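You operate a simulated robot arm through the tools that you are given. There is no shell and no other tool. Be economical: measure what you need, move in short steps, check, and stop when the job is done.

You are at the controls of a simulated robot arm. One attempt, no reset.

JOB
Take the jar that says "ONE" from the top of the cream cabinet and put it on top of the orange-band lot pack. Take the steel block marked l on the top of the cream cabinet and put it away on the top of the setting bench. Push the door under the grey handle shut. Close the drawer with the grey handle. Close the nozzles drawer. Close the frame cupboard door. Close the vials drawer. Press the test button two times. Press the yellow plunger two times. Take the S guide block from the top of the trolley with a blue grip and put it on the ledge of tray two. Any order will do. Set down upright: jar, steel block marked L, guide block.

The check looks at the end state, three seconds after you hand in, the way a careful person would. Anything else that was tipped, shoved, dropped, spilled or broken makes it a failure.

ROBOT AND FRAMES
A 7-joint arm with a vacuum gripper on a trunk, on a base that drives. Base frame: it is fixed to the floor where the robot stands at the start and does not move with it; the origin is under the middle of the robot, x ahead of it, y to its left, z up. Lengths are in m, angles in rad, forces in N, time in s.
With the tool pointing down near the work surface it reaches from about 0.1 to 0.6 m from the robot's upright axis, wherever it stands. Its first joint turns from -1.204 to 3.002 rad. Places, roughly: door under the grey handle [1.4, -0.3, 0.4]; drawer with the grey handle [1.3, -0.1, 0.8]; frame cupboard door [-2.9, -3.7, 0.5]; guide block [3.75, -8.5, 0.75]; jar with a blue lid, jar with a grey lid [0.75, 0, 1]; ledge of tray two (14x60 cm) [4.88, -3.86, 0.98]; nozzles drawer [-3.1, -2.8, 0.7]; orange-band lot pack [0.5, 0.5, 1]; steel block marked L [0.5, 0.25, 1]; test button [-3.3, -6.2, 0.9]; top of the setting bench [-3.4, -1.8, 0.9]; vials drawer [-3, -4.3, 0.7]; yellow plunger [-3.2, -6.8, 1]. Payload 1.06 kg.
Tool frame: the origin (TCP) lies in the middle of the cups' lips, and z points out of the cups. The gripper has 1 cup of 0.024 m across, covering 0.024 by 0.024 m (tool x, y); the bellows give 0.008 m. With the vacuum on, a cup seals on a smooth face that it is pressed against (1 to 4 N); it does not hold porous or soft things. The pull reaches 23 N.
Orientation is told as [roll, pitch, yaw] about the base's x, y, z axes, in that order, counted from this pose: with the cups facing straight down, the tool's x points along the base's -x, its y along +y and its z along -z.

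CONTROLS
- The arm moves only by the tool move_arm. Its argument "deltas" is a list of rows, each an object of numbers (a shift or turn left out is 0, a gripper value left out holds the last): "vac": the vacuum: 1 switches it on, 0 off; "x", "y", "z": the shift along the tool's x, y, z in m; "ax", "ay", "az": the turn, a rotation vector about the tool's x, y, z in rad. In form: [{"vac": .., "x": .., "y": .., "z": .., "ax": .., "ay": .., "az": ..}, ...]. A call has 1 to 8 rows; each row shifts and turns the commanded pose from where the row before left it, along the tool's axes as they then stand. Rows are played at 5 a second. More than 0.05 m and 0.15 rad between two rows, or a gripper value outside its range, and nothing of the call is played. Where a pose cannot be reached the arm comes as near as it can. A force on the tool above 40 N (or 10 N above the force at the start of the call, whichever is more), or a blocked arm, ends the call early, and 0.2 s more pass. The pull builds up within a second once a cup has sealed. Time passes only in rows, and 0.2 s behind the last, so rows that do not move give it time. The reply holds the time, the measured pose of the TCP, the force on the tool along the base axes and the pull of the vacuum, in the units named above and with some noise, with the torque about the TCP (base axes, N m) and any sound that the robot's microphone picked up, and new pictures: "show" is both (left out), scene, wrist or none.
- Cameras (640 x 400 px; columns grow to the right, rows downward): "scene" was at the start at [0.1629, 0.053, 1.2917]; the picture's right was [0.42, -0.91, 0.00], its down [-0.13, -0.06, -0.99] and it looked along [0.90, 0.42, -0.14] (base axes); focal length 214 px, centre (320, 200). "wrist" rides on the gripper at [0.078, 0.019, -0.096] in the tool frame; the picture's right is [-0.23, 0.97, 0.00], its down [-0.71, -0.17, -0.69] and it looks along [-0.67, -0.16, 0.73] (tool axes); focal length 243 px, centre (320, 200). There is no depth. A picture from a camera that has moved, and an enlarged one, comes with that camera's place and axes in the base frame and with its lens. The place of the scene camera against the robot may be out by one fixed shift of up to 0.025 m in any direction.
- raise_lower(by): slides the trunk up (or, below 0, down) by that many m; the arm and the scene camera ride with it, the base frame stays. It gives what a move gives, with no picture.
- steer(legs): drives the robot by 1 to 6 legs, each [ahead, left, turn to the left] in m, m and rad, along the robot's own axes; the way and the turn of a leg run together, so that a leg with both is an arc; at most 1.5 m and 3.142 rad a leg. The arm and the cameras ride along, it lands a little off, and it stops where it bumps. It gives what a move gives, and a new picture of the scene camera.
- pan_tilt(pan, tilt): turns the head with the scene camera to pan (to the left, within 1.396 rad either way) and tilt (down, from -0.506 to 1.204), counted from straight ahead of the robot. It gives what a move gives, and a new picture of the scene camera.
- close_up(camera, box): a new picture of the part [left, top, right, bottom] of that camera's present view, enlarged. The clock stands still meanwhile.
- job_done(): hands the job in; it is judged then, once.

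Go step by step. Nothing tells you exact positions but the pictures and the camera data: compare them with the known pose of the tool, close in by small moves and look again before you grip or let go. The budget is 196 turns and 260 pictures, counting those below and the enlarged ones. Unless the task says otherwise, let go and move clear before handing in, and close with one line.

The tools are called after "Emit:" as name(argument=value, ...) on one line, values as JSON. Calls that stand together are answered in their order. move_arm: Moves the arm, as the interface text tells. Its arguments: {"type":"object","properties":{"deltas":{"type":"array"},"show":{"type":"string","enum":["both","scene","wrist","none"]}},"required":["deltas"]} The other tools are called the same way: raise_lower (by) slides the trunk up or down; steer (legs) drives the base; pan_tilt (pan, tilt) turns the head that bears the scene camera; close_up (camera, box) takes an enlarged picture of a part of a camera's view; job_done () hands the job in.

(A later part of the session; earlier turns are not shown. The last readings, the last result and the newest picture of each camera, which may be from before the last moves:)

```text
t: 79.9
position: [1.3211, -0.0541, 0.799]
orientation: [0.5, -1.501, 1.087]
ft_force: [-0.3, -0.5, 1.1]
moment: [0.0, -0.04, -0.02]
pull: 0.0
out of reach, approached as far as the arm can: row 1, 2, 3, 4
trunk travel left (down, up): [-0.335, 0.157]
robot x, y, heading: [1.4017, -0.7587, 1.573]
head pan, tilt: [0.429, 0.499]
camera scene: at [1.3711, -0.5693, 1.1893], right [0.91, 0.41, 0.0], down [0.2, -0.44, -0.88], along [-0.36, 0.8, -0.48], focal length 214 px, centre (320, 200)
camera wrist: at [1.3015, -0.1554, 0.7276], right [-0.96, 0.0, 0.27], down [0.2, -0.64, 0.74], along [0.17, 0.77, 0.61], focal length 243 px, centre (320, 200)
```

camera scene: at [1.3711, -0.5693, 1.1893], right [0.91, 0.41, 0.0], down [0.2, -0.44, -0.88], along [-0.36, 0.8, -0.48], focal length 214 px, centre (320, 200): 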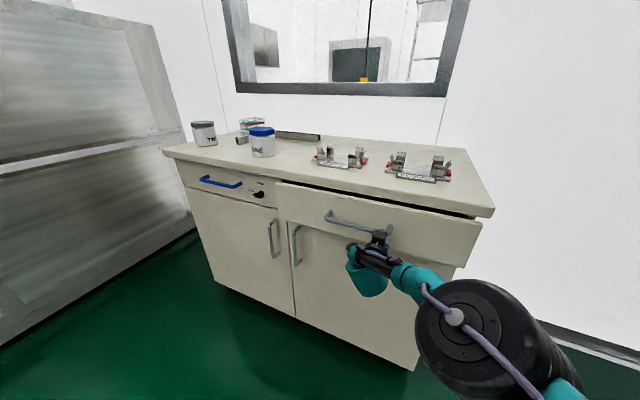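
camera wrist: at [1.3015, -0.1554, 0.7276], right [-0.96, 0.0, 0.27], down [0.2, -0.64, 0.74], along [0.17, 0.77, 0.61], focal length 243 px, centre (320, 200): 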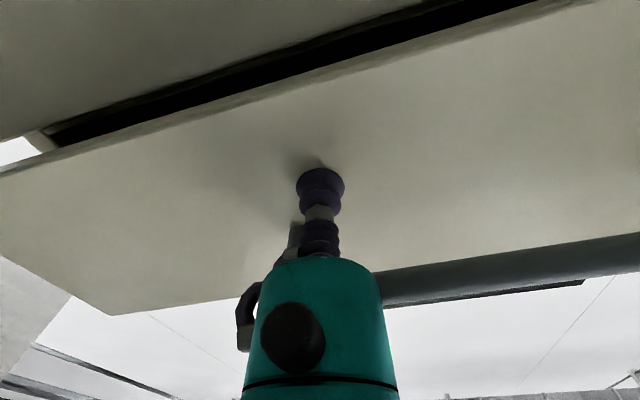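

Reach ended with the drawer moving. I finish with small drives ahead.

Emit:
steer(legs=[[0.04, 0, 0]])

```text
t: 80.8
position: [1.3213, -0.0158, 0.7988]
orientation: [0.498, -1.502, 1.087]
ft_force: [-0.3, 0.9, 0.3]
moment: [0.02, 0.0, 0.02]
pull: 0.1
trunk travel left (down, up): [-0.335, 0.157]
robot x, y, heading: [1.4041, -0.7215, 1.567]
head pan, tilt: [0.429, 0.499]
camera scene: at [1.3712, -0.5289, 1.1892], right [0.91, 0.41, 0.0], down [0.2, -0.44, -0.88], along [-0.36, 0.8, -0.48], focal length 214 px, centre (320, 200)
```

scene: 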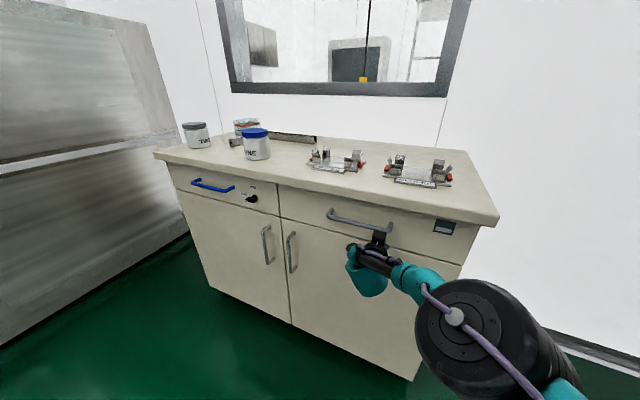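

Almost flush; a last small press, then check.

Emit:
steer(legs=[[0.015, 0, 0]])

Emit:
close_up(camera="scene", box=[160, 150, 500, 360])

```text
t: 81.5
position: [1.3219, -0.0013, 0.799]
orientation: [0.502, -1.5, 1.085]
ft_force: [-0.8, -1.1, -1.6]
moment: [0.04, 0.0, -0.01]
pull: 0.0
trunk travel left (down, up): [-0.335, 0.157]
robot x, y, heading: [1.4053, -0.7058, 1.571]
head pan, tilt: [0.429, 0.499]
camera scene: at [1.3712, -0.5145, 1.1892], right [0.91, 0.41, 0.0], down [0.2, -0.44, -0.88], along [-0.36, 0.8, -0.48], focal length 214 px, centre (320, 200)
```

scene: 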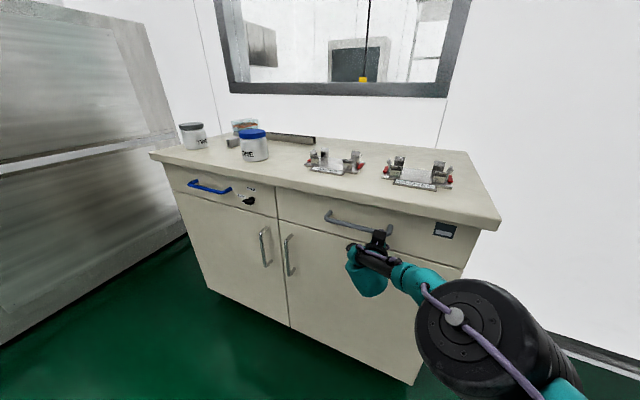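

```text
1.88 times, centred on (330, 255) of scene
camera zoom: at [1.3712, -0.5145, 1.1892], right [0.91, 0.41, 0.0], down [0.2, -0.44, -0.88], along [-0.36, 0.8, -0.48], focal length 404 px, centre (301, 96)
```

zoom: 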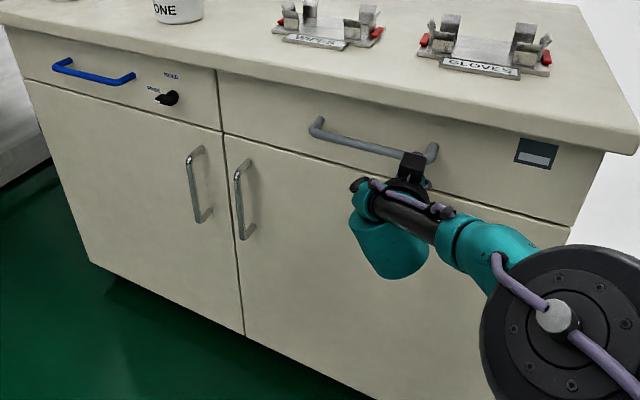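

Emit:
steer(legs=[[0.012, 0, 0]])

```text
t: 82.3
position: [1.3217, 0.0007, 0.8004]
orientation: [0.539, -1.506, 1.039]
ft_force: [4.3, -16.3, 8.6]
moment: [-0.06, 0.0, 0.01]
pull: 0.0
trunk travel left (down, up): [-0.335, 0.157]
robot x, y, heading: [1.405, -0.6967, 1.564]
head pan, tilt: [0.429, 0.499]
stopped in leg 1: the force on the tool passed its limit at 68 N (the readings are from after the stop); the commanded pose is now the measured one
camera scene: at [1.372, -0.5107, 1.1897], right [0.91, 0.41, 0.0], down [0.2, -0.43, -0.88], along [-0.36, 0.8, -0.48], focal length 214 px, centre (320, 200)
```

scene: 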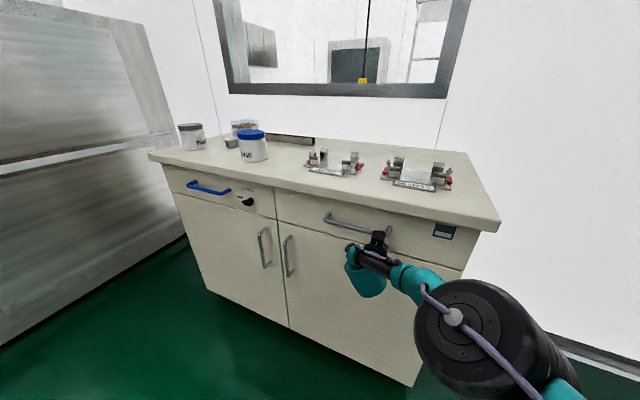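

Drawer is shut (68 N stop). Now back away, restore the tool to pointing down, raise the trunk and go to face jar ONE.

Emit:
steer(legs=[[-0.3, 0, 0], [0, 0.7, 0]])

Emit:
move_arm(deltas=[{"ay": 0.14}, {"ay": 0.14}, {"ay": 0.14}, {"ay": 0.14}, {"ay": 0.14}, {"ay": 0.14}, {"ay": 0.14}, {"ay": 0.14}], show="none")

Emit:
move_arm(deltas=[{"ay": 0.14}, {"ay": 0.14}, {"ay": 0.14}], show="none")

Emit:
raise_lower(by=0.15)

```text
t: 90.5
position: [0.6231, -0.296, 0.7985]
orientation: [0.51, -1.5, 1.07]
ft_force: [0.6, 0.4, 0.2]
moment: [0.01, -0.02, 0.01]
pull: 0.1
trunk travel left (down, up): [-0.335, 0.157]
robot x, y, heading: [0.709, -0.9951, 1.566]
head pan, tilt: [0.429, 0.499]
camera scene: at [0.6737, -0.8071, 1.1893], right [0.91, 0.41, 0.0], down [0.2, -0.44, -0.88], along [-0.36, 0.8, -0.48], focal length 214 px, centre (320, 200)
```

scene: 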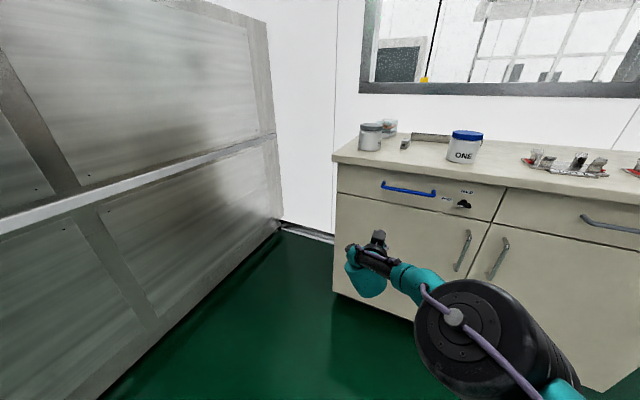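

```text
t: 92.3
position: [0.6312, -0.3344, 0.8101]
orientation: [0.044, -0.492, 1.561]
ft_force: [0.3, 0.6, -0.2]
moment: [0.0, -0.04, -0.01]
pull: 0.0
out of reach, approached as far as the arm can: row 6, 7, 8
trunk travel left (down, up): [-0.335, 0.157]
robot x, y, heading: [0.7033, -0.9943, 1.564]
head pan, tilt: [0.429, 0.499]
```

```text
t: 93.1
position: [0.6305, -0.3344, 0.8113]
orientation: [0.047, -0.496, 1.559]
ft_force: [1.3, 0.6, 0.2]
moment: [0.0, 0.01, -0.01]
pull: 0.1
out of reach, approached as far as the arm can: row 1, 2, 3
trunk travel left (down, up): [-0.335, 0.157]
robot x, y, heading: [0.7081, -0.9986, 1.566]
head pan, tilt: [0.429, 0.499]
```

```text
t: 94.9
position: [0.6307, -0.345, 1.173]
orientation: [0.051, -0.817, 1.558]
ft_force: [1.1, -0.2, 1.2]
moment: [0.03, -0.02, 0.02]
pull: 0.0
trunk travel left (down, up): [-0.485, 0.007]
robot x, y, heading: [0.709, -0.9979, 1.568]
head pan, tilt: [0.429, 0.499]
```

Emit:
move_arm(deltas=[{"x": 0.03, "z": -0.033}, {"x": 0.03, "z": -0.033}, {"x": 0.03, "z": -0.033}, {"ay": 0.137}, {"ay": 0.137}, {"ay": 0.137}, {"ay": 0.137}, {"ay": 0.137}], show="none")

Emit:
move_arm(deltas=[{"ay": 0.137}, {"ax": -0.04}], show="scene")

```text
t: 96.7
position: [0.633, -0.4799, 1.1764]
orientation: [0.035, -0.13, 1.59]
ft_force: [0.0, 0.4, 0.2]
moment: [0.07, 0.03, -0.01]
pull: 0.0
trunk travel left (down, up): [-0.485, 0.007]
robot x, y, heading: [0.7042, -0.9982, 1.569]
head pan, tilt: [0.429, 0.499]
```

```text
t: 97.3
position: [0.6376, -0.4898, 1.172]
orientation: [0.075, 0.004, 1.596]
ft_force: [0.5, -0.6, 0.5]
moment: [-0.02, 0.0, 0.04]
pull: 0.0
out of reach, approached as far as the arm can: row 1
trunk travel left (down, up): [-0.485, 0.007]
robot x, y, heading: [0.7055, -0.9977, 1.564]
head pan, tilt: [0.429, 0.499]
camera scene: at [0.674, -0.8914, 1.3548], right [0.91, 0.41, 0.0], down [0.2, -0.44, -0.88], along [-0.36, 0.8, -0.48], focal length 214 px, centre (320, 200)
```

scene: 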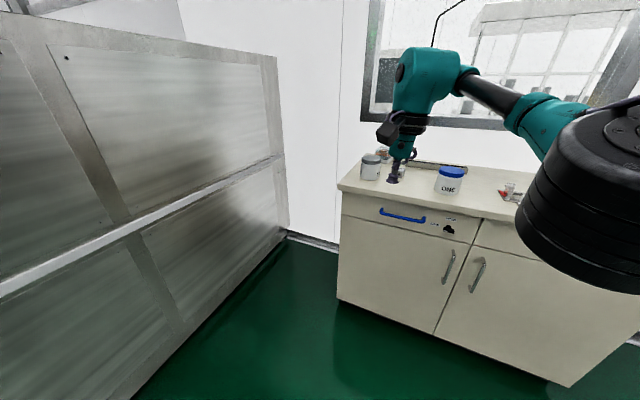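

Forward reach is 0.51 m here. I fix the roll and drive so that the tool stands above ONE.

Emit:
move_arm(deltas=[{"ax": 0.075}], show="none")

Emit:
steer(legs=[[0, -0.19, 0], [0.58, 0, 0]])

Emit:
move_arm(deltas=[{"z": 0.01}])

```text
t: 97.7
position: [0.6376, -0.4911, 1.1727]
orientation: [0.014, 0.007, 1.593]
ft_force: [0.2, 0.2, -0.4]
moment: [0.04, 0.01, 0.04]
pull: 0.0
trunk travel left (down, up): [-0.485, 0.007]
robot x, y, heading: [0.7045, -0.996, 1.565]
head pan, tilt: [0.429, 0.499]
```

```text
t: 102.9
position: [0.8329, 0.0896, 1.1722]
orientation: [0.014, 0.007, 1.589]
ft_force: [0.2, -0.1, -0.1]
moment: [0.0, 0.0, -0.01]
pull: 0.1
trunk travel left (down, up): [-0.485, 0.007]
robot x, y, heading: [0.9008, -0.4153, 1.566]
head pan, tilt: [0.429, 0.499]
camera scene: at [0.8666, -0.3112, 1.3548], right [0.91, 0.41, 0.0], down [0.2, -0.44, -0.88], along [-0.36, 0.8, -0.48], focal length 214 px, centre (320, 200)
```

scene: 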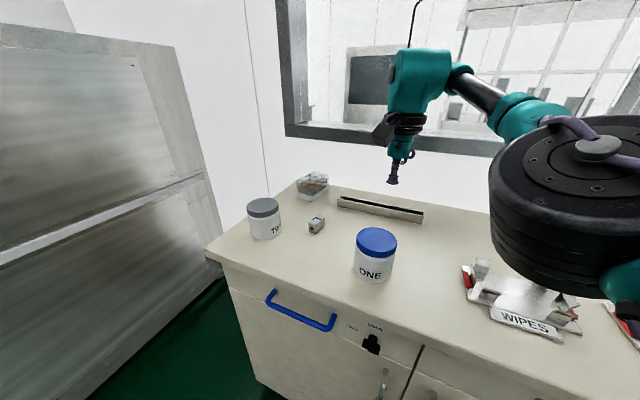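

```text
t: 103.3
position: [0.8319, 0.0881, 1.1615]
orientation: [0.014, 0.008, 1.59]
ft_force: [0.5, 0.6, 0.9]
moment: [0.01, -0.02, -0.02]
pull: 0.1
trunk travel left (down, up): [-0.485, 0.007]
robot x, y, heading: [0.9011, -0.4159, 1.558]
head pan, tilt: [0.429, 0.499]
camera scene: at [0.8669, -0.3114, 1.3548], right [0.91, 0.41, 0.0], down [0.2, -0.44, -0.88], along [-0.36, 0.8, -0.48], focal length 214 px, centre (320, 200)
camera wrist: at [0.8159, 0.0118, 1.2586], right [-0.98, 0.22, 0.01], down [0.17, 0.72, 0.68], along [0.14, 0.66, -0.74], focal length 243 px, centre (320, 200)
```

scene: 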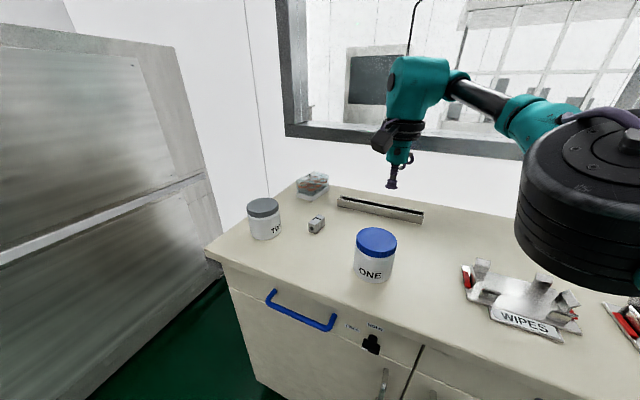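
wrist: 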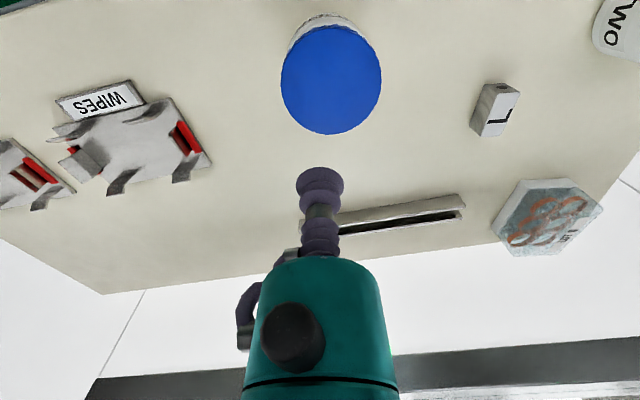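

Wrist view puts ONE's lid centre at about (0.818, 0.081) and the L block at (0.622, 0.182). I centre over the lid and come down part way.

Emit:
move_arm(deltas=[{"x": 0.007, "y": 0.014, "z": 0.03}, {"z": 0.04}, {"z": 0.03}])

```text
t: 104.1
position: [0.8163, 0.0801, 1.0632]
orientation: [0.014, 0.008, 1.589]
ft_force: [-0.5, -0.1, 0.7]
moment: [0.0, -0.01, -0.01]
pull: 0.1
trunk travel left (down, up): [-0.485, 0.007]
robot x, y, heading: [0.9036, -0.4156, 1.564]
head pan, tilt: [0.429, 0.499]
camera scene: at [0.8666, -0.3115, 1.3548], right [0.91, 0.41, 0.0], down [0.2, -0.44, -0.88], along [-0.36, 0.8, -0.48], focal length 214 px, centre (320, 200)
camera wrist: at [0.7999, 0.0027, 1.1596], right [-0.98, 0.22, 0.01], down [0.17, 0.72, 0.68], along [0.14, 0.66, -0.74], focal length 243 px, centre (320, 200)
```

scene: 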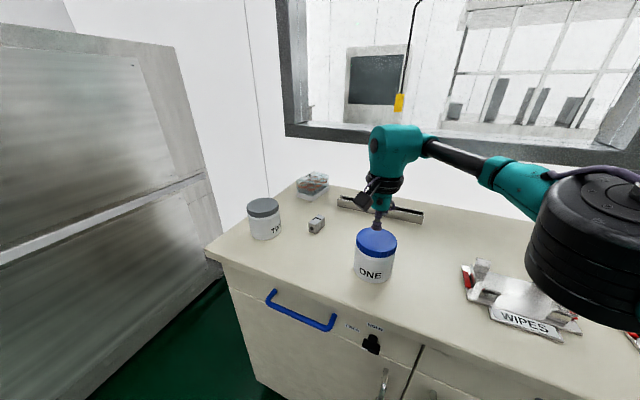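
wrist: 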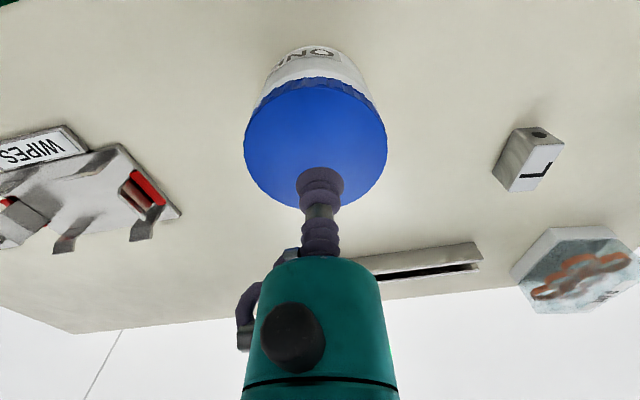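

Lid ≈1.02. I switch the vacuum on and come down softly.

Emit:
move_arm(deltas=[{"vac": 1, "y": -0.002, "z": 0.02}, {"z": 0.013}, {"z": 0.005}, {"z": 0.003}], show="none")

```text
t: 105.1
position: [0.8177, 0.0793, 1.0226]
orientation: [0.016, 0.003, 1.59]
ft_force: [-1.5, -2.9, 18.9]
moment: [0.02, -0.17, -0.02]
pull: 23.3
trunk travel left (down, up): [-0.485, 0.007]
robot x, y, heading: [0.8987, -0.4179, 1.566]
head pan, tilt: [0.429, 0.499]
```

Sealed (23 N). I lift the jar, retract a little and lift more, then check.

Emit:
move_arm(deltas=[{"z": -0.02}, {"z": -0.04}, {"z": -0.04}, {"x": 0.04, "z": -0.02}, {"x": 0.04, "z": -0.02}, {"x": 0.03, "z": -0.03}, {"z": -0.02}])

```text
t: 106.7
position: [0.8228, -0.0267, 1.2114]
orientation: [0.014, 0.007, 1.588]
ft_force: [-0.1, 0.1, -1.4]
moment: [0.01, 0.03, -0.01]
pull: 23.0
trunk travel left (down, up): [-0.485, 0.007]
robot x, y, heading: [0.9007, -0.4137, 1.566]
head pan, tilt: [0.429, 0.499]
camera scene: at [0.8664, -0.3115, 1.3548], right [0.91, 0.41, 0.0], down [0.2, -0.44, -0.88], along [-0.36, 0.8, -0.48], focal length 214 px, centre (320, 200)
camera wrist: at [0.8068, -0.1048, 1.3092], right [-0.98, 0.22, 0.01], down [0.17, 0.72, 0.68], along [0.14, 0.66, -0.74], focal length 243 px, centre (320, 200)
```

scene: 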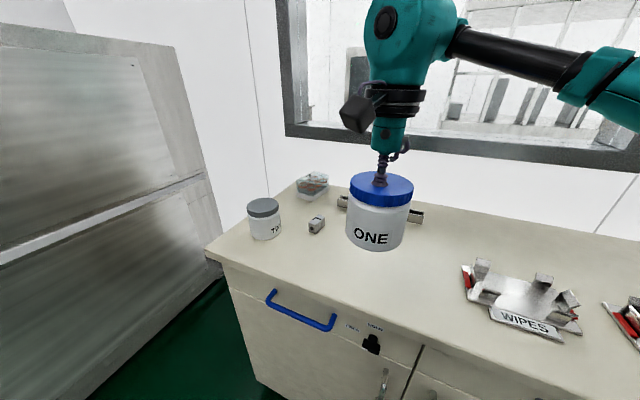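
wrist: 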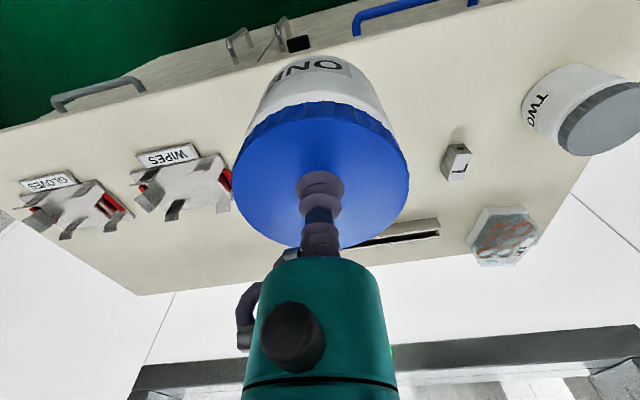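

Jar is held at 1.21. I carry it around to the cabinet's near end to face the lot pack.

Emit:
steer(legs=[[-0.5, 0, 0], [0, 0, -1.566], [-0.86, 0, 0], [0, 1.19, 0]])

```text
t: 127.8
position: [0.4273, 0.336, 1.2128]
orientation: [0.013, 0.007, 0.025]
ft_force: [0.3, -0.1, -1.3]
moment: [-0.01, -0.02, -0.04]
pull: 22.8
trunk travel left (down, up): [-0.485, 0.007]
robot x, y, heading: [0.0377, 0.261, 0.002]
head pan, tilt: [0.429, 0.499]
camera scene: at [0.1332, 0.3093, 1.3548], right [0.42, -0.91, 0.0], down [-0.44, -0.2, -0.88], along [0.8, 0.37, -0.48], focal length 214 px, centre (320, 200)
```

scene: 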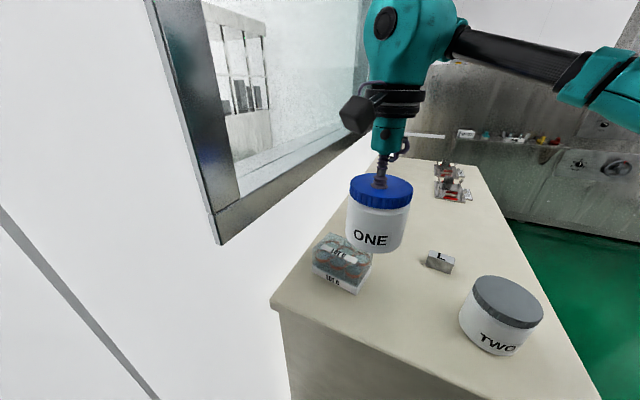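

Emit:
move_arm(deltas=[{"z": 0.0}], show="wrist")

Emit:
close_up(camera="scene", box=[260, 150, 460, 310])

```text
t: 128.2
position: [0.4262, 0.3371, 1.2117]
orientation: [0.013, 0.008, 0.027]
ft_force: [-0.1, 0.9, -1.3]
moment: [0.05, 0.03, -0.01]
pull: 23.0
trunk travel left (down, up): [-0.485, 0.007]
robot x, y, heading: [0.0367, 0.2553, -0.0]
head pan, tilt: [0.429, 0.499]
camera wrist: at [0.3483, 0.352, 1.3088], right [0.21, 0.98, 0.01], down [0.72, -0.16, 0.68], along [0.66, -0.13, -0.74], focal length 243 px, centre (320, 200)
```

wrist: 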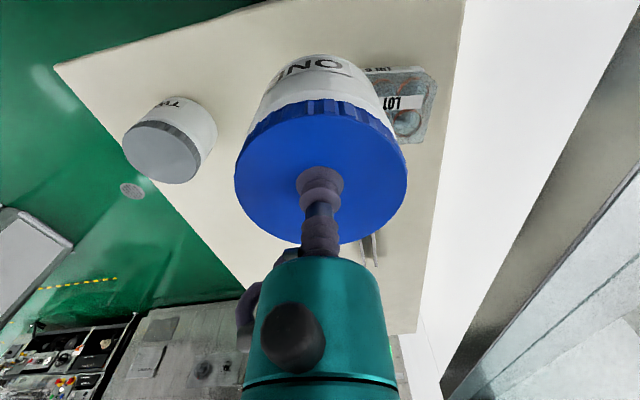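

```text
2.50 times, centred on (360, 230) of scene
camera zoom: at [0.1332, 0.3092, 1.3548], right [0.42, -0.91, 0.0], down [-0.44, -0.2, -0.88], along [0.8, 0.37, -0.48], focal length 536 px, centre (220, 125)
```

zoom: 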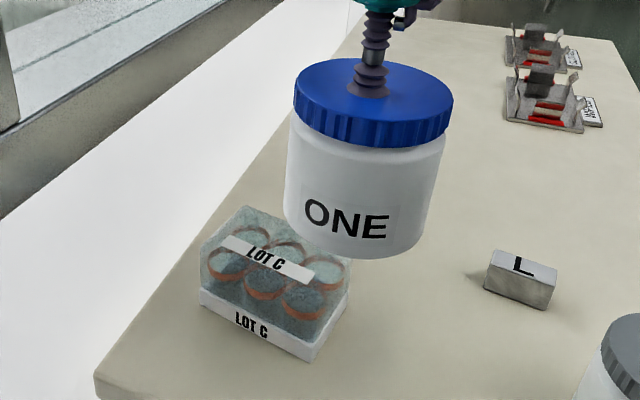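

The jar hides the pack. I shift it to the right to see the pack in the wrist view.

Emit:
move_arm(deltas=[{"y": -0.04}, {"y": -0.04}, {"y": -0.04}, {"x": 0.03}], show="wrist")

```text
t: 129.2
position: [0.4003, 0.2159, 1.2104]
orientation: [0.014, 0.006, 0.027]
ft_force: [0.3, -0.4, -1.3]
moment: [-0.04, -0.01, 0.0]
pull: 22.7
trunk travel left (down, up): [-0.485, 0.007]
robot x, y, heading: [0.038, 0.2591, -0.001]
head pan, tilt: [0.429, 0.499]
camera wrist: at [0.3209, 0.2316, 1.3069], right [0.21, 0.98, 0.01], down [0.72, -0.16, 0.68], along [0.67, -0.13, -0.73], focal length 243 px, centre (320, 200)
```

wrist: 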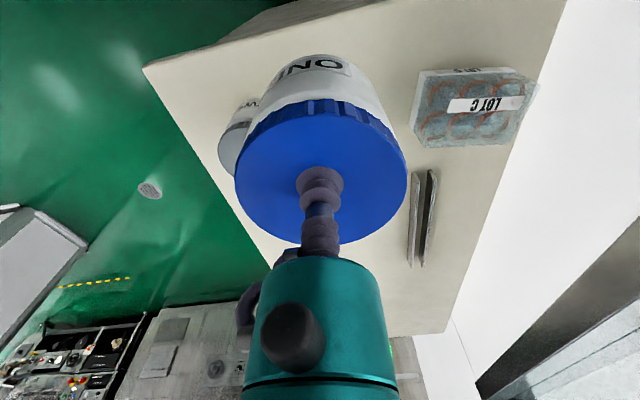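

The pack's top centre is about (0.498, 0.411), top z ≈0.988. I move the jar over it.

Emit:
move_arm(deltas=[{"z": 0.03, "y": 0.03}, {"z": 0.01, "y": 0.04}, {"y": 0.04}, {"y": 0.04, "x": -0.02}, {"y": 0.042, "x": -0.025}, {"x": -0.03}, {"x": -0.028}])

```text
t: 130.8
position: [0.4791, 0.411, 1.1727]
orientation: [0.012, 0.004, 0.029]
ft_force: [-0.7, 0.5, -1.5]
moment: [0.02, 0.01, -0.01]
pull: 22.4
out of reach, approached as far as the arm can: row 7
trunk travel left (down, up): [-0.485, 0.007]
robot x, y, heading: [0.0364, 0.2564, 0.006]
head pan, tilt: [0.429, 0.499]
camera scene: at [0.1331, 0.3091, 1.3548], right [0.42, -0.91, 0.0], down [-0.43, -0.2, -0.88], along [0.8, 0.37, -0.48], focal length 214 px, centre (320, 200)
camera wrist: at [0.4, 0.4269, 1.2691], right [0.21, 0.98, 0.01], down [0.72, -0.16, 0.68], along [0.67, -0.13, -0.73], focal length 243 px, centre (320, 200)
```

scene: 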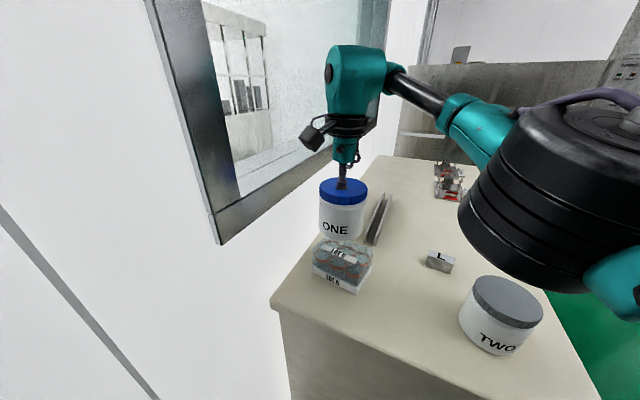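
wrist: 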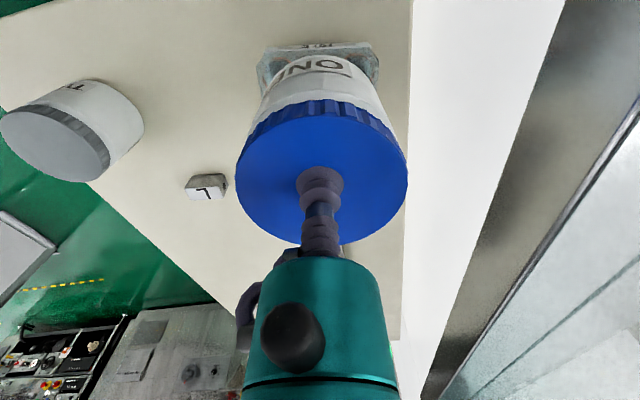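

Lower a little, move the last 2 cm forward, and check.

Emit:
move_arm(deltas=[{"z": 0.03}, {"x": -0.012, "z": 0.012}])

Emit:
close_up(camera="scene", box=[260, 150, 460, 310])

```text
t: 131.4
position: [0.4908, 0.4109, 1.131]
orientation: [0.015, 0.007, 0.026]
ft_force: [0.8, -0.6, -1.5]
moment: [-0.02, 0.02, 0.0]
pull: 22.2
trunk travel left (down, up): [-0.485, 0.007]
robot x, y, heading: [0.0371, 0.2569, 0.003]
head pan, tilt: [0.429, 0.499]
camera scene: at [0.1332, 0.3096, 1.3548], right [0.42, -0.91, 0.0], down [-0.44, -0.2, -0.88], along [0.8, 0.37, -0.48], focal length 214 px, centre (320, 200)
camera wrist: at [0.4124, 0.4268, 1.2268], right [0.21, 0.98, 0.01], down [0.72, -0.16, 0.68], along [0.66, -0.13, -0.73], focal length 243 px, centre (320, 200)
```

scene: 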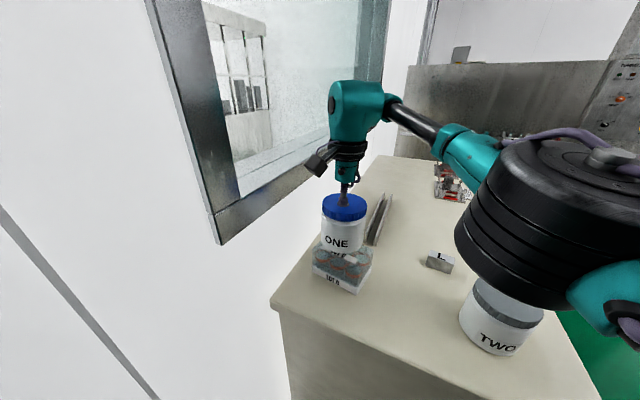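
wrist: 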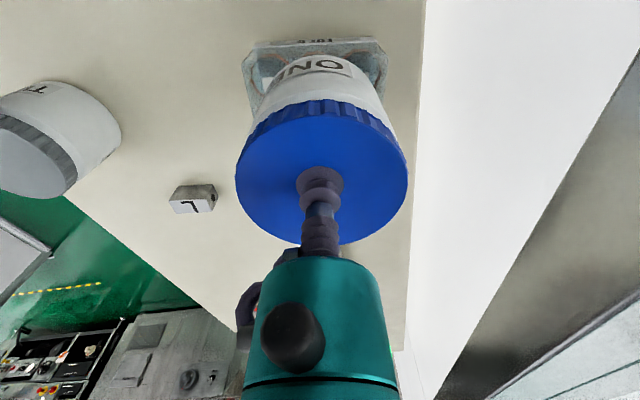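

```text
2.50 times, centred on (360, 230) of scene
camera zoom: at [0.1332, 0.3096, 1.3548], right [0.42, -0.91, 0.0], down [-0.44, -0.2, -0.88], along [0.8, 0.37, -0.48], focal length 536 px, centre (220, 125)
```

zoom: 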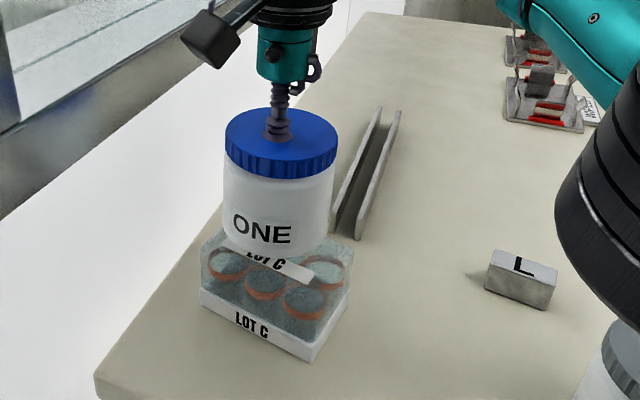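

Good lateral alignment. I nudge 8 mm forward and descend gently to contact.

Emit:
move_arm(deltas=[{"x": -0.008, "z": 0.01}, {"z": 0.01}, {"z": 0.006}, {"z": 0.004}], show="none")

```text
t: 132.4
position: [0.4954, 0.4118, 1.1034]
orientation: [0.017, 0.001, 0.025]
ft_force: [-0.5, 4.0, 16.3]
moment: [-0.12, -0.12, 0.0]
pull: 22.9
trunk travel left (down, up): [-0.485, 0.007]
robot x, y, heading: [0.0387, 0.2586, 0.003]
head pan, tilt: [0.429, 0.499]
```

Contact at TCP 1.103. I relieve slightly, release, and lift off slowly.

Emit:
move_arm(deltas=[{"z": -0.003}, {"vac": 0}, {"vac": 0}, {"vac": 0}, {"vac": 0}, {"z": -0.005}, {"z": -0.02}, {"z": -0.03}])

Emit:
close_up(camera="scene", box=[260, 150, 460, 310])

```text
t: 134.2
position: [0.4947, 0.4051, 1.1577]
orientation: [0.016, 0.006, 0.025]
ft_force: [-0.6, 0.1, 0.6]
moment: [0.01, 0.0, -0.01]
pull: 0.1
out of reach, approached as far as the arm can: row 7, 8
trunk travel left (down, up): [-0.485, 0.007]
robot x, y, heading: [0.0369, 0.2564, 0.004]
head pan, tilt: [0.429, 0.499]
camera scene: at [0.1328, 0.309, 1.3549], right [0.42, -0.91, 0.0], down [-0.43, -0.2, -0.88], along [0.8, 0.37, -0.48], focal length 214 px, centre (320, 200)
camera wrist: at [0.4154, 0.4219, 1.2549], right [0.21, 0.98, 0.01], down [0.72, -0.16, 0.68], along [0.67, -0.13, -0.73], focal length 243 px, centre (320, 200)
```

scene: 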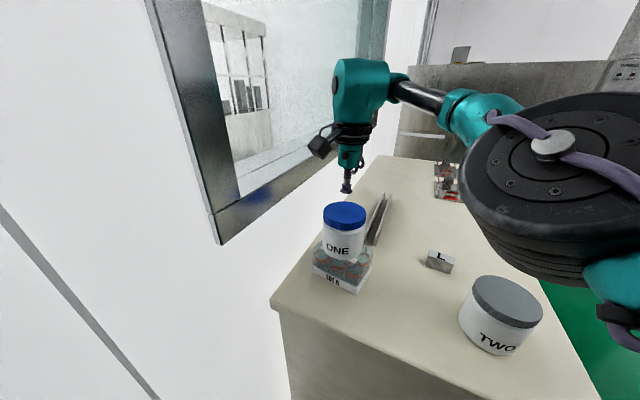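
wrist: 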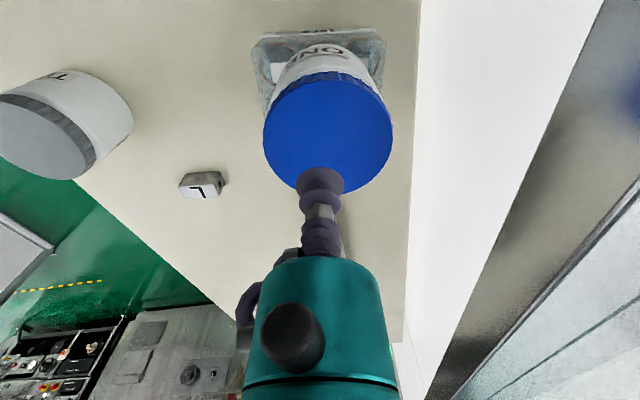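

```text
2.50 times, centred on (360, 230) of scene
camera zoom: at [0.1328, 0.309, 1.3549], right [0.42, -0.91, 0.0], down [-0.43, -0.2, -0.88], along [0.8, 0.37, -0.48], focal length 536 px, centre (220, 125)
```

zoom: 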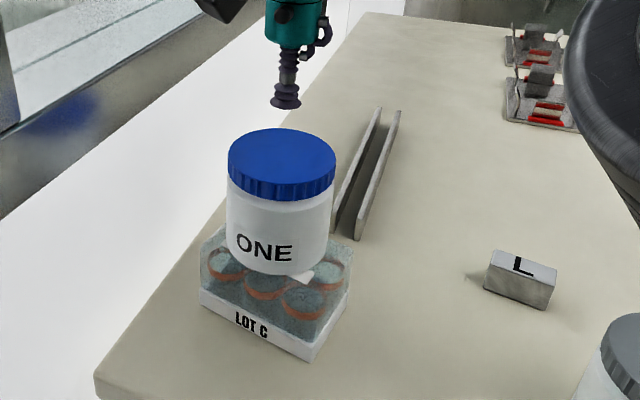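

The jar stands well on the pack. Next the L block at ≈(0.627, 0.187); I try reaching it from here.

Emit:
move_arm(deltas=[{"y": -0.045}, {"y": -0.045}, {"y": -0.045}, {"y": -0.045, "z": 0.02}, {"y": -0.03, "z": 0.03}, {"z": 0.03, "x": -0.03}, {"x": -0.04, "z": 0.02}, {"x": -0.04}], show="wrist")

```text
t: 136.0
position: [0.61, 0.2036, 1.0528]
orientation: [0.014, 0.006, 0.031]
ft_force: [0.4, 0.4, 0.1]
moment: [-0.02, 0.03, 0.03]
pull: 0.2
trunk travel left (down, up): [-0.485, 0.007]
robot x, y, heading: [0.0366, 0.2591, 0.001]
head pan, tilt: [0.429, 0.499]
camera wrist: at [0.5316, 0.2204, 1.1496], right [0.2, 0.98, 0.01], down [0.72, -0.16, 0.68], along [0.67, -0.13, -0.73], focal length 243 px, centre (320, 200)
```

wrist: 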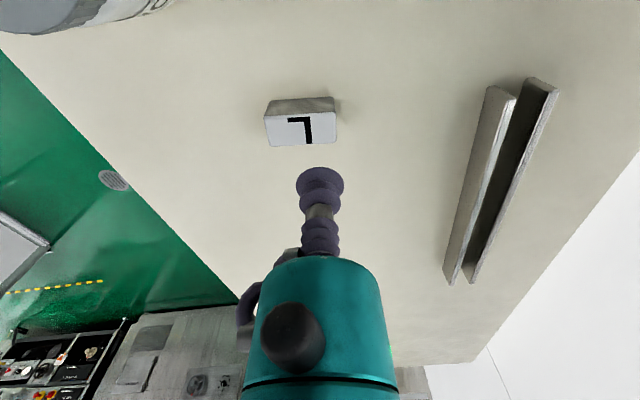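

Reachable. I centre on the block (0.625, 0.187) and descend.

Emit:
move_arm(deltas=[{"x": -0.0145, "y": -0.0175, "z": 0.02}, {"z": 0.03}], show="wrist")

```text
t: 136.6
position: [0.6081, 0.1843, 1.0035]
orientation: [0.016, 0.007, 0.025]
ft_force: [-0.4, 0.6, 0.3]
moment: [-0.02, -0.02, 0.04]
pull: 0.0
out of reach, approached as far as the arm can: row 1
trunk travel left (down, up): [-0.485, 0.007]
robot x, y, heading: [0.0371, 0.2595, 0.004]
head pan, tilt: [0.429, 0.499]
camera wrist: at [0.529, 0.2007, 1.0997], right [0.21, 0.98, 0.01], down [0.72, -0.16, 0.68], along [0.66, -0.13, -0.73], focal length 243 px, centre (320, 200)
```

wrist: 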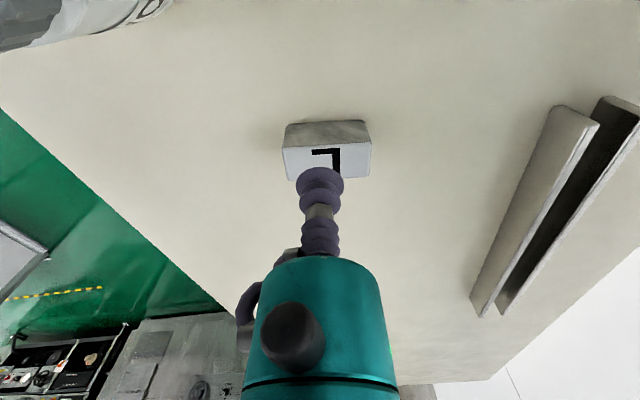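

The arm is at its reach limit; I drive 1.6 cm ahead instead.

Emit:
steer(legs=[[0.017, 0.003, 0]])

Emit:
move_arm(deltas=[{"vac": 1, "z": 0.025}], show="wrist")

```text
t: 137.4
position: [0.6245, 0.1865, 1.0028]
orientation: [0.014, 0.007, 0.026]
ft_force: [0.0, -0.5, 1.0]
moment: [0.01, 0.0, -0.02]
pull: 0.0
trunk travel left (down, up): [-0.485, 0.007]
robot x, y, heading: [0.0549, 0.2608, -0.0]
head pan, tilt: [0.429, 0.499]
camera scene: at [0.1509, 0.3124, 1.3547], right [0.42, -0.91, 0.0], down [-0.44, -0.2, -0.88], along [0.8, 0.37, -0.48], focal length 214 px, centre (320, 200)
```

scene: 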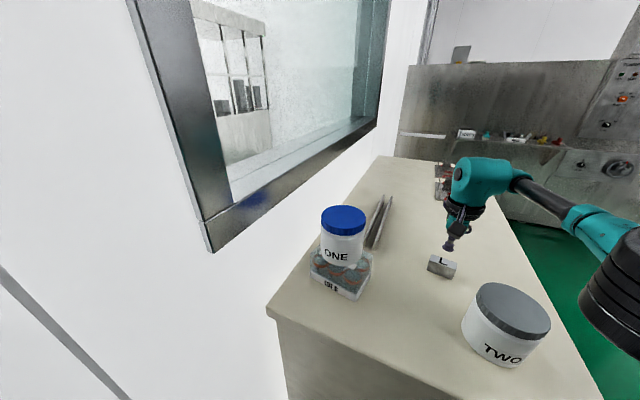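

```text
t: 137.8
position: [0.6244, 0.1872, 0.9783]
orientation: [0.014, 0.006, 0.027]
ft_force: [-1.3, -0.7, 0.8]
moment: [0.01, 0.0, -0.01]
pull: 0.0
trunk travel left (down, up): [-0.485, 0.007]
robot x, y, heading: [0.0563, 0.26, 0.001]
head pan, tilt: [0.429, 0.499]
camera wrist: at [0.5457, 0.2037, 1.0748], right [0.21, 0.98, 0.01], down [0.72, -0.16, 0.68], along [0.66, -0.13, -0.73], focal length 243 px, centre (320, 200)
```

wrist: 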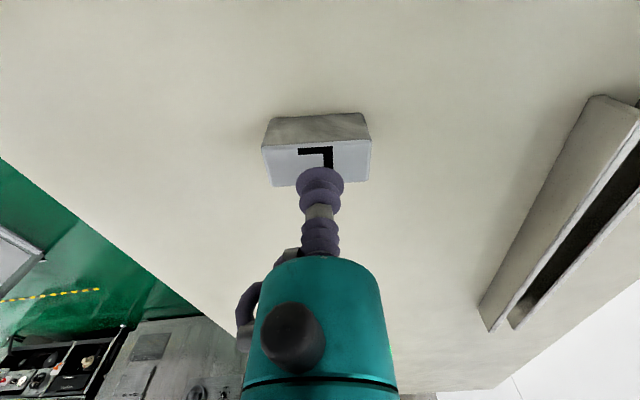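

Centred. Down to contact in small steps.

Emit:
move_arm(deltas=[{"z": 0.012}, {"z": 0.005}, {"z": 0.004}], show="none")

```text
t: 138.6
position: [0.6241, 0.1869, 0.9605]
orientation: [0.015, 0.002, 0.026]
ft_force: [4.3, -3.3, 20.0]
moment: [-0.07, 0.03, 0.02]
pull: 23.3
trunk travel left (down, up): [-0.485, 0.007]
robot x, y, heading: [0.0559, 0.2604, 0.001]
head pan, tilt: [0.429, 0.499]
```

Sealed. I lift and retract with the block.

Emit:
move_arm(deltas=[{"z": -0.02}, {"z": -0.04}, {"z": -0.04}, {"x": 0.04}, {"x": 0.045, "z": -0.02}, {"x": 0.045, "z": -0.03}, {"x": 0.04, "z": -0.03}, {"z": -0.02}], show="none")

Emit:
steer(legs=[[0, -1.3, 0]])

Emit:
pan_tilt(pan=1.39, tilt=0.3)

```text
refused: row 6 steps farther than a row can; nothing moved
```

```text
t: 150.3
position: [0.6167, -1.1281, 0.9574]
orientation: [0.013, 0.007, 0.013]
ft_force: [0.7, 0.6, 0.6]
moment: [0.0, -0.01, -0.01]
pull: 23.6
trunk travel left (down, up): [-0.485, 0.007]
robot x, y, heading: [0.0449, -1.0503, -0.01]
head pan, tilt: [0.429, 0.499]
camera scene: at [0.1439, -0.997, 1.3548], right [0.41, -0.91, 0.0], down [-0.44, -0.19, -0.88], along [0.8, 0.36, -0.48], focal length 214 px, centre (320, 200)
```

scene: 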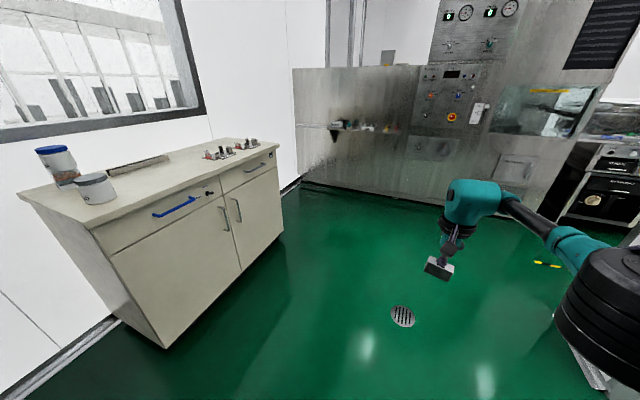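

```text
t: 151.5
position: [0.6161, -1.1273, 0.9579]
orientation: [0.014, 0.007, 0.014]
ft_force: [-0.5, 0.4, -0.1]
moment: [0.0, -0.04, 0.02]
pull: 23.1
trunk travel left (down, up): [-0.485, 0.007]
robot x, y, heading: [0.0451, -1.0432, -0.015]
head pan, tilt: [1.389, 0.3]
camera scene: at [0.0788, -0.9422, 1.3732], right [0.98, -0.19, 0.0], down [-0.06, -0.29, -0.96], along [0.18, 0.94, -0.3], focal length 214 px, centre (320, 200)
```

scene: 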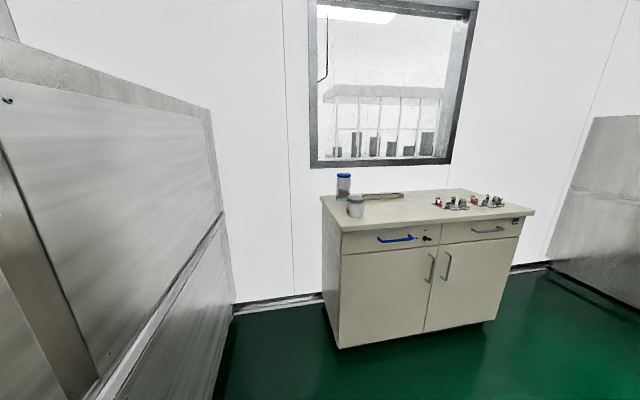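

The lift was refused (a row too long) and the drive slid the block off sideways; it's still held. I check nothing on the cabinet was disturbed.

Emit:
close_up(camera="scene", box=[300, 160, 540, 260])

Emit:
move_arm(deltas=[{"z": -0.04}, {"z": -0.045}, {"x": 0.045}, {"x": 0.045}, {"x": 0.04, "z": -0.02}, {"x": 0.04, "z": -0.02}, {"z": -0.04}, {"z": -0.04}], show="wrist")

```text
2.67 times, centred on (420, 210) of scene
camera zoom: at [0.0788, -0.9422, 1.3732], right [0.98, -0.19, 0.0], down [-0.06, -0.29, -0.96], along [0.18, 0.94, -0.3], focal length 572 px, centre (53, 173)
```

zoom: 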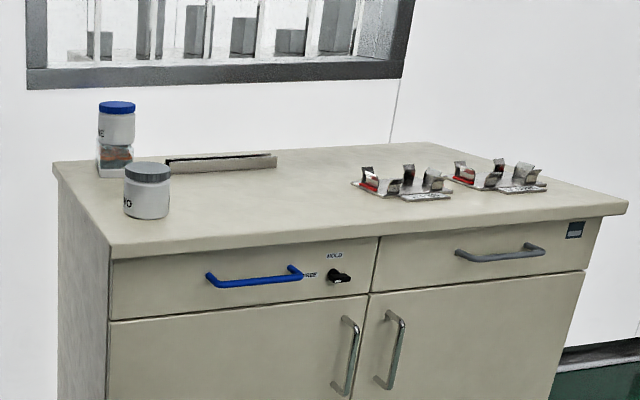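

```text
t: 153.3
position: [0.4478, -1.1341, 1.1642]
orientation: [0.012, 0.007, 0.011]
ft_force: [-0.1, -0.9, -3.5]
moment: [0.05, -0.04, -0.03]
pull: 22.7
trunk travel left (down, up): [-0.485, 0.007]
robot x, y, heading: [0.0434, -1.0472, -0.013]
head pan, tilt: [1.389, 0.3]
camera wrist: at [0.3692, -1.1155, 1.2599], right [0.22, 0.97, 0.01], down [0.71, -0.17, 0.68], along [0.66, -0.14, -0.74], focal length 243 px, centre (320, 200)
```

wrist: 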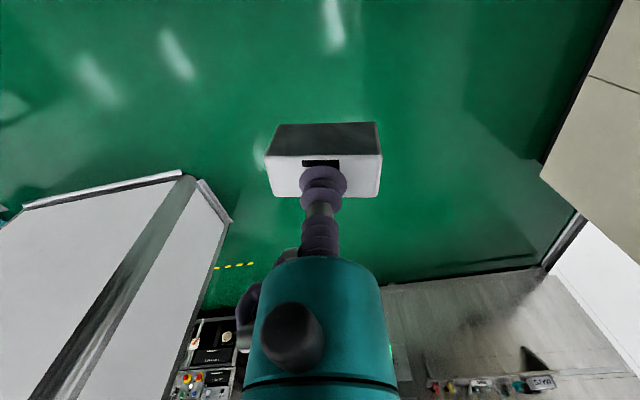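

All is fine there. Now I look around to plan the route to the setting bench at (-3.4,-1.8).

Emit:
pan_tilt(pan=0.43, tilt=0.2)

Emit:
steer(legs=[[0.2, 0, 0], [0, 0, -1.57]])

Emit:
steer(legs=[[0, 0, -1.2]])

```text
t: 154.5
position: [0.4481, -1.1319, 1.1624]
orientation: [0.016, 0.007, 0.014]
ft_force: [-0.2, 0.1, -4.2]
moment: [0.02, -0.05, -0.01]
pull: 22.8
trunk travel left (down, up): [-0.485, 0.007]
robot x, y, heading: [0.0435, -1.0455, -0.012]
head pan, tilt: [0.429, 0.201]
camera scene: at [0.1458, -0.996, 1.3825], right [0.41, -0.91, 0.0], down [-0.18, -0.08, -0.98], along [0.9, 0.4, -0.2], focal length 214 px, centre (320, 200)
```

scene: 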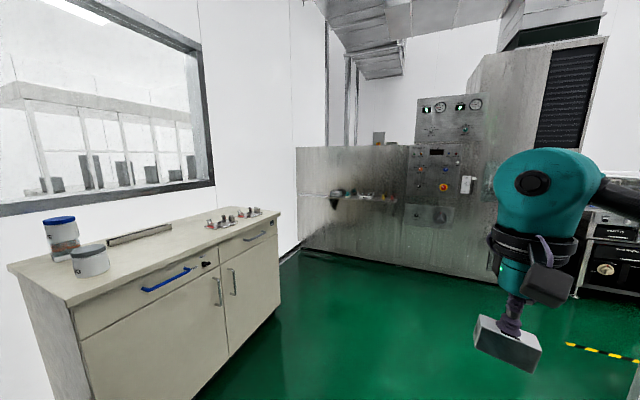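

```text
t: 159.9
position: [0.1618, -1.4534, 1.1632]
orientation: [0.014, 0.008, -1.554]
ft_force: [-0.2, 0.4, -4.7]
moment: [-0.02, 0.0, -0.01]
pull: 22.5
trunk travel left (down, up): [-0.485, 0.007]
robot x, y, heading: [0.2445, -1.0507, -1.58]
head pan, tilt: [0.429, 0.201]
camera scene: at [0.2884, -1.1307, 1.3825], right [-0.91, -0.41, 0.0], down [-0.08, 0.18, -0.98], along [0.4, -0.89, -0.2], focal length 214 px, centre (320, 200)
```

scene: 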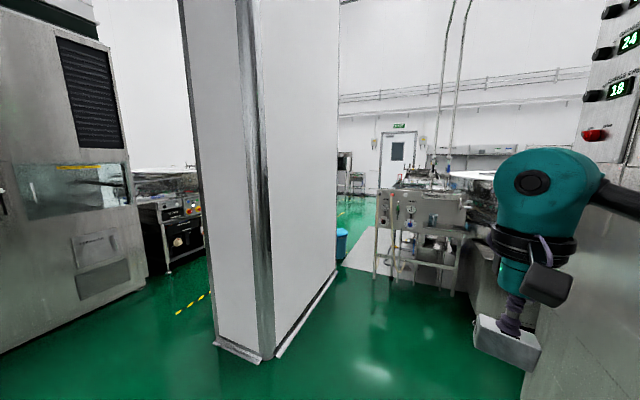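

```text
t: 163.3
position: [-0.1591, -1.1193, 1.1637]
orientation: [0.013, 0.008, -2.752]
ft_force: [0.6, 0.3, -4.1]
moment: [0.0, 0.02, -0.02]
pull: 23.1
trunk travel left (down, up): [-0.485, 0.007]
robot x, y, heading: [0.2478, -1.056, -2.78]
head pan, tilt: [0.429, 0.201]
camera scene: at [0.1761, -1.1058, 1.3825], right [-0.71, 0.7, 0.0], down [0.14, 0.14, -0.98], along [-0.69, -0.7, -0.2], focal length 214 px, centre (320, 200)
```

scene: 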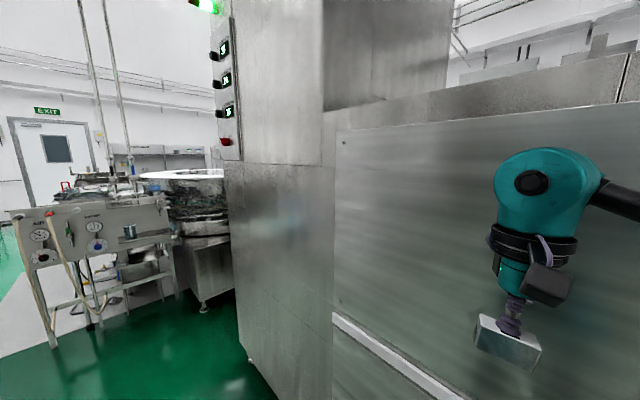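

There's a machine to the west (x≈-0.3 down to y≈-2.3) and a white wall at x≈1.1. I go south down the corridor and look west.

Emit:
steer(legs=[[0.25, 1.25, 0], [0, 0, -0.5]])

```text
t: 176.1
position: [0.07, -2.1805, 1.1638]
orientation: [0.014, 0.006, 3.018]
ft_force: [0.2, 0.6, -5.6]
moment: [0.01, -0.02, 0.02]
pull: 23.2
trunk travel left (down, up): [-0.485, 0.007]
robot x, y, heading: [0.4527, -2.3151, 2.998]
head pan, tilt: [0.429, 0.201]
camera scene: at [0.3604, -2.3295, 1.3825], right [-0.28, 0.96, 0.0], down [0.19, 0.06, -0.98], along [-0.94, -0.27, -0.2], focal length 214 px, centre (320, 200)
```

scene: 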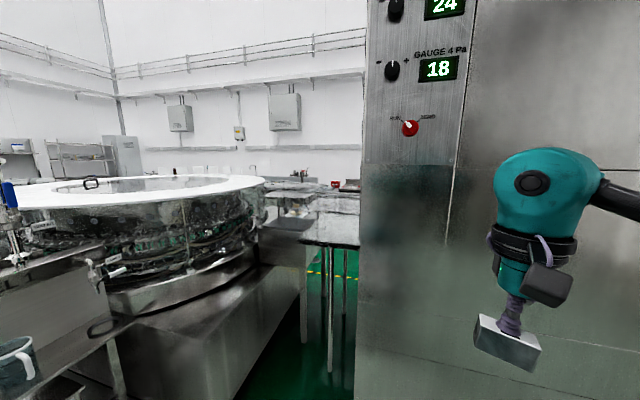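

West is blocked by a table. I look south for the way past the gauge stand.

Emit:
steer(legs=[[0, 0, 1.29]])

Emit:
pan_tilt(pan=0.43, tilt=0.5)

```text
t: 179.6
position: [0.211, -2.65, 1.1622]
orientation: [0.014, 0.007, -1.981]
ft_force: [-0.1, 0.4, -4.9]
moment: [-0.04, -0.01, 0.01]
pull: 22.7
trunk travel left (down, up): [-0.485, 0.007]
robot x, y, heading: [0.4547, -2.3145, -2.01]
head pan, tilt: [0.429, 0.201]
camera scene: at [0.4545, -2.407, 1.3825], right [-1.0, 0.01, 0.0], down [0.0, 0.2, -0.98], along [-0.01, -0.98, -0.2], focal length 214 px, centre (320, 200)
```

scene: 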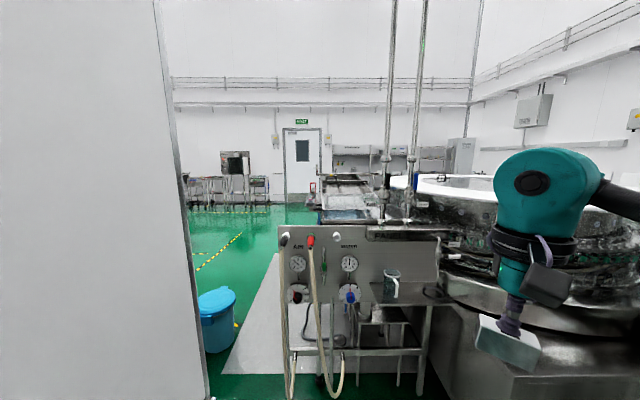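

```text
t: 180.4
position: [0.2124, -2.6493, 1.1632]
orientation: [0.013, 0.006, -1.983]
ft_force: [0.5, -0.2, -3.6]
moment: [-0.02, -0.02, -0.03]
pull: 22.6
trunk travel left (down, up): [-0.485, 0.007]
robot x, y, heading: [0.4551, -2.316, -2.008]
head pan, tilt: [0.429, 0.499]
camera scene: at [0.4546, -2.4047, 1.3548], right [-1.0, 0.01, 0.0], down [0.0, 0.48, -0.88], along [-0.01, -0.88, -0.48], focal length 214 px, centre (320, 200)
```

scene: 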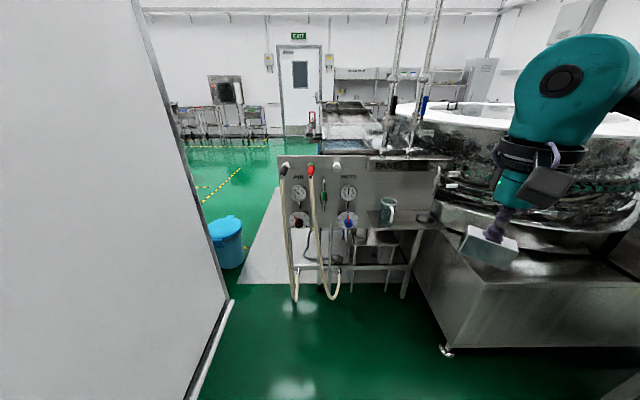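

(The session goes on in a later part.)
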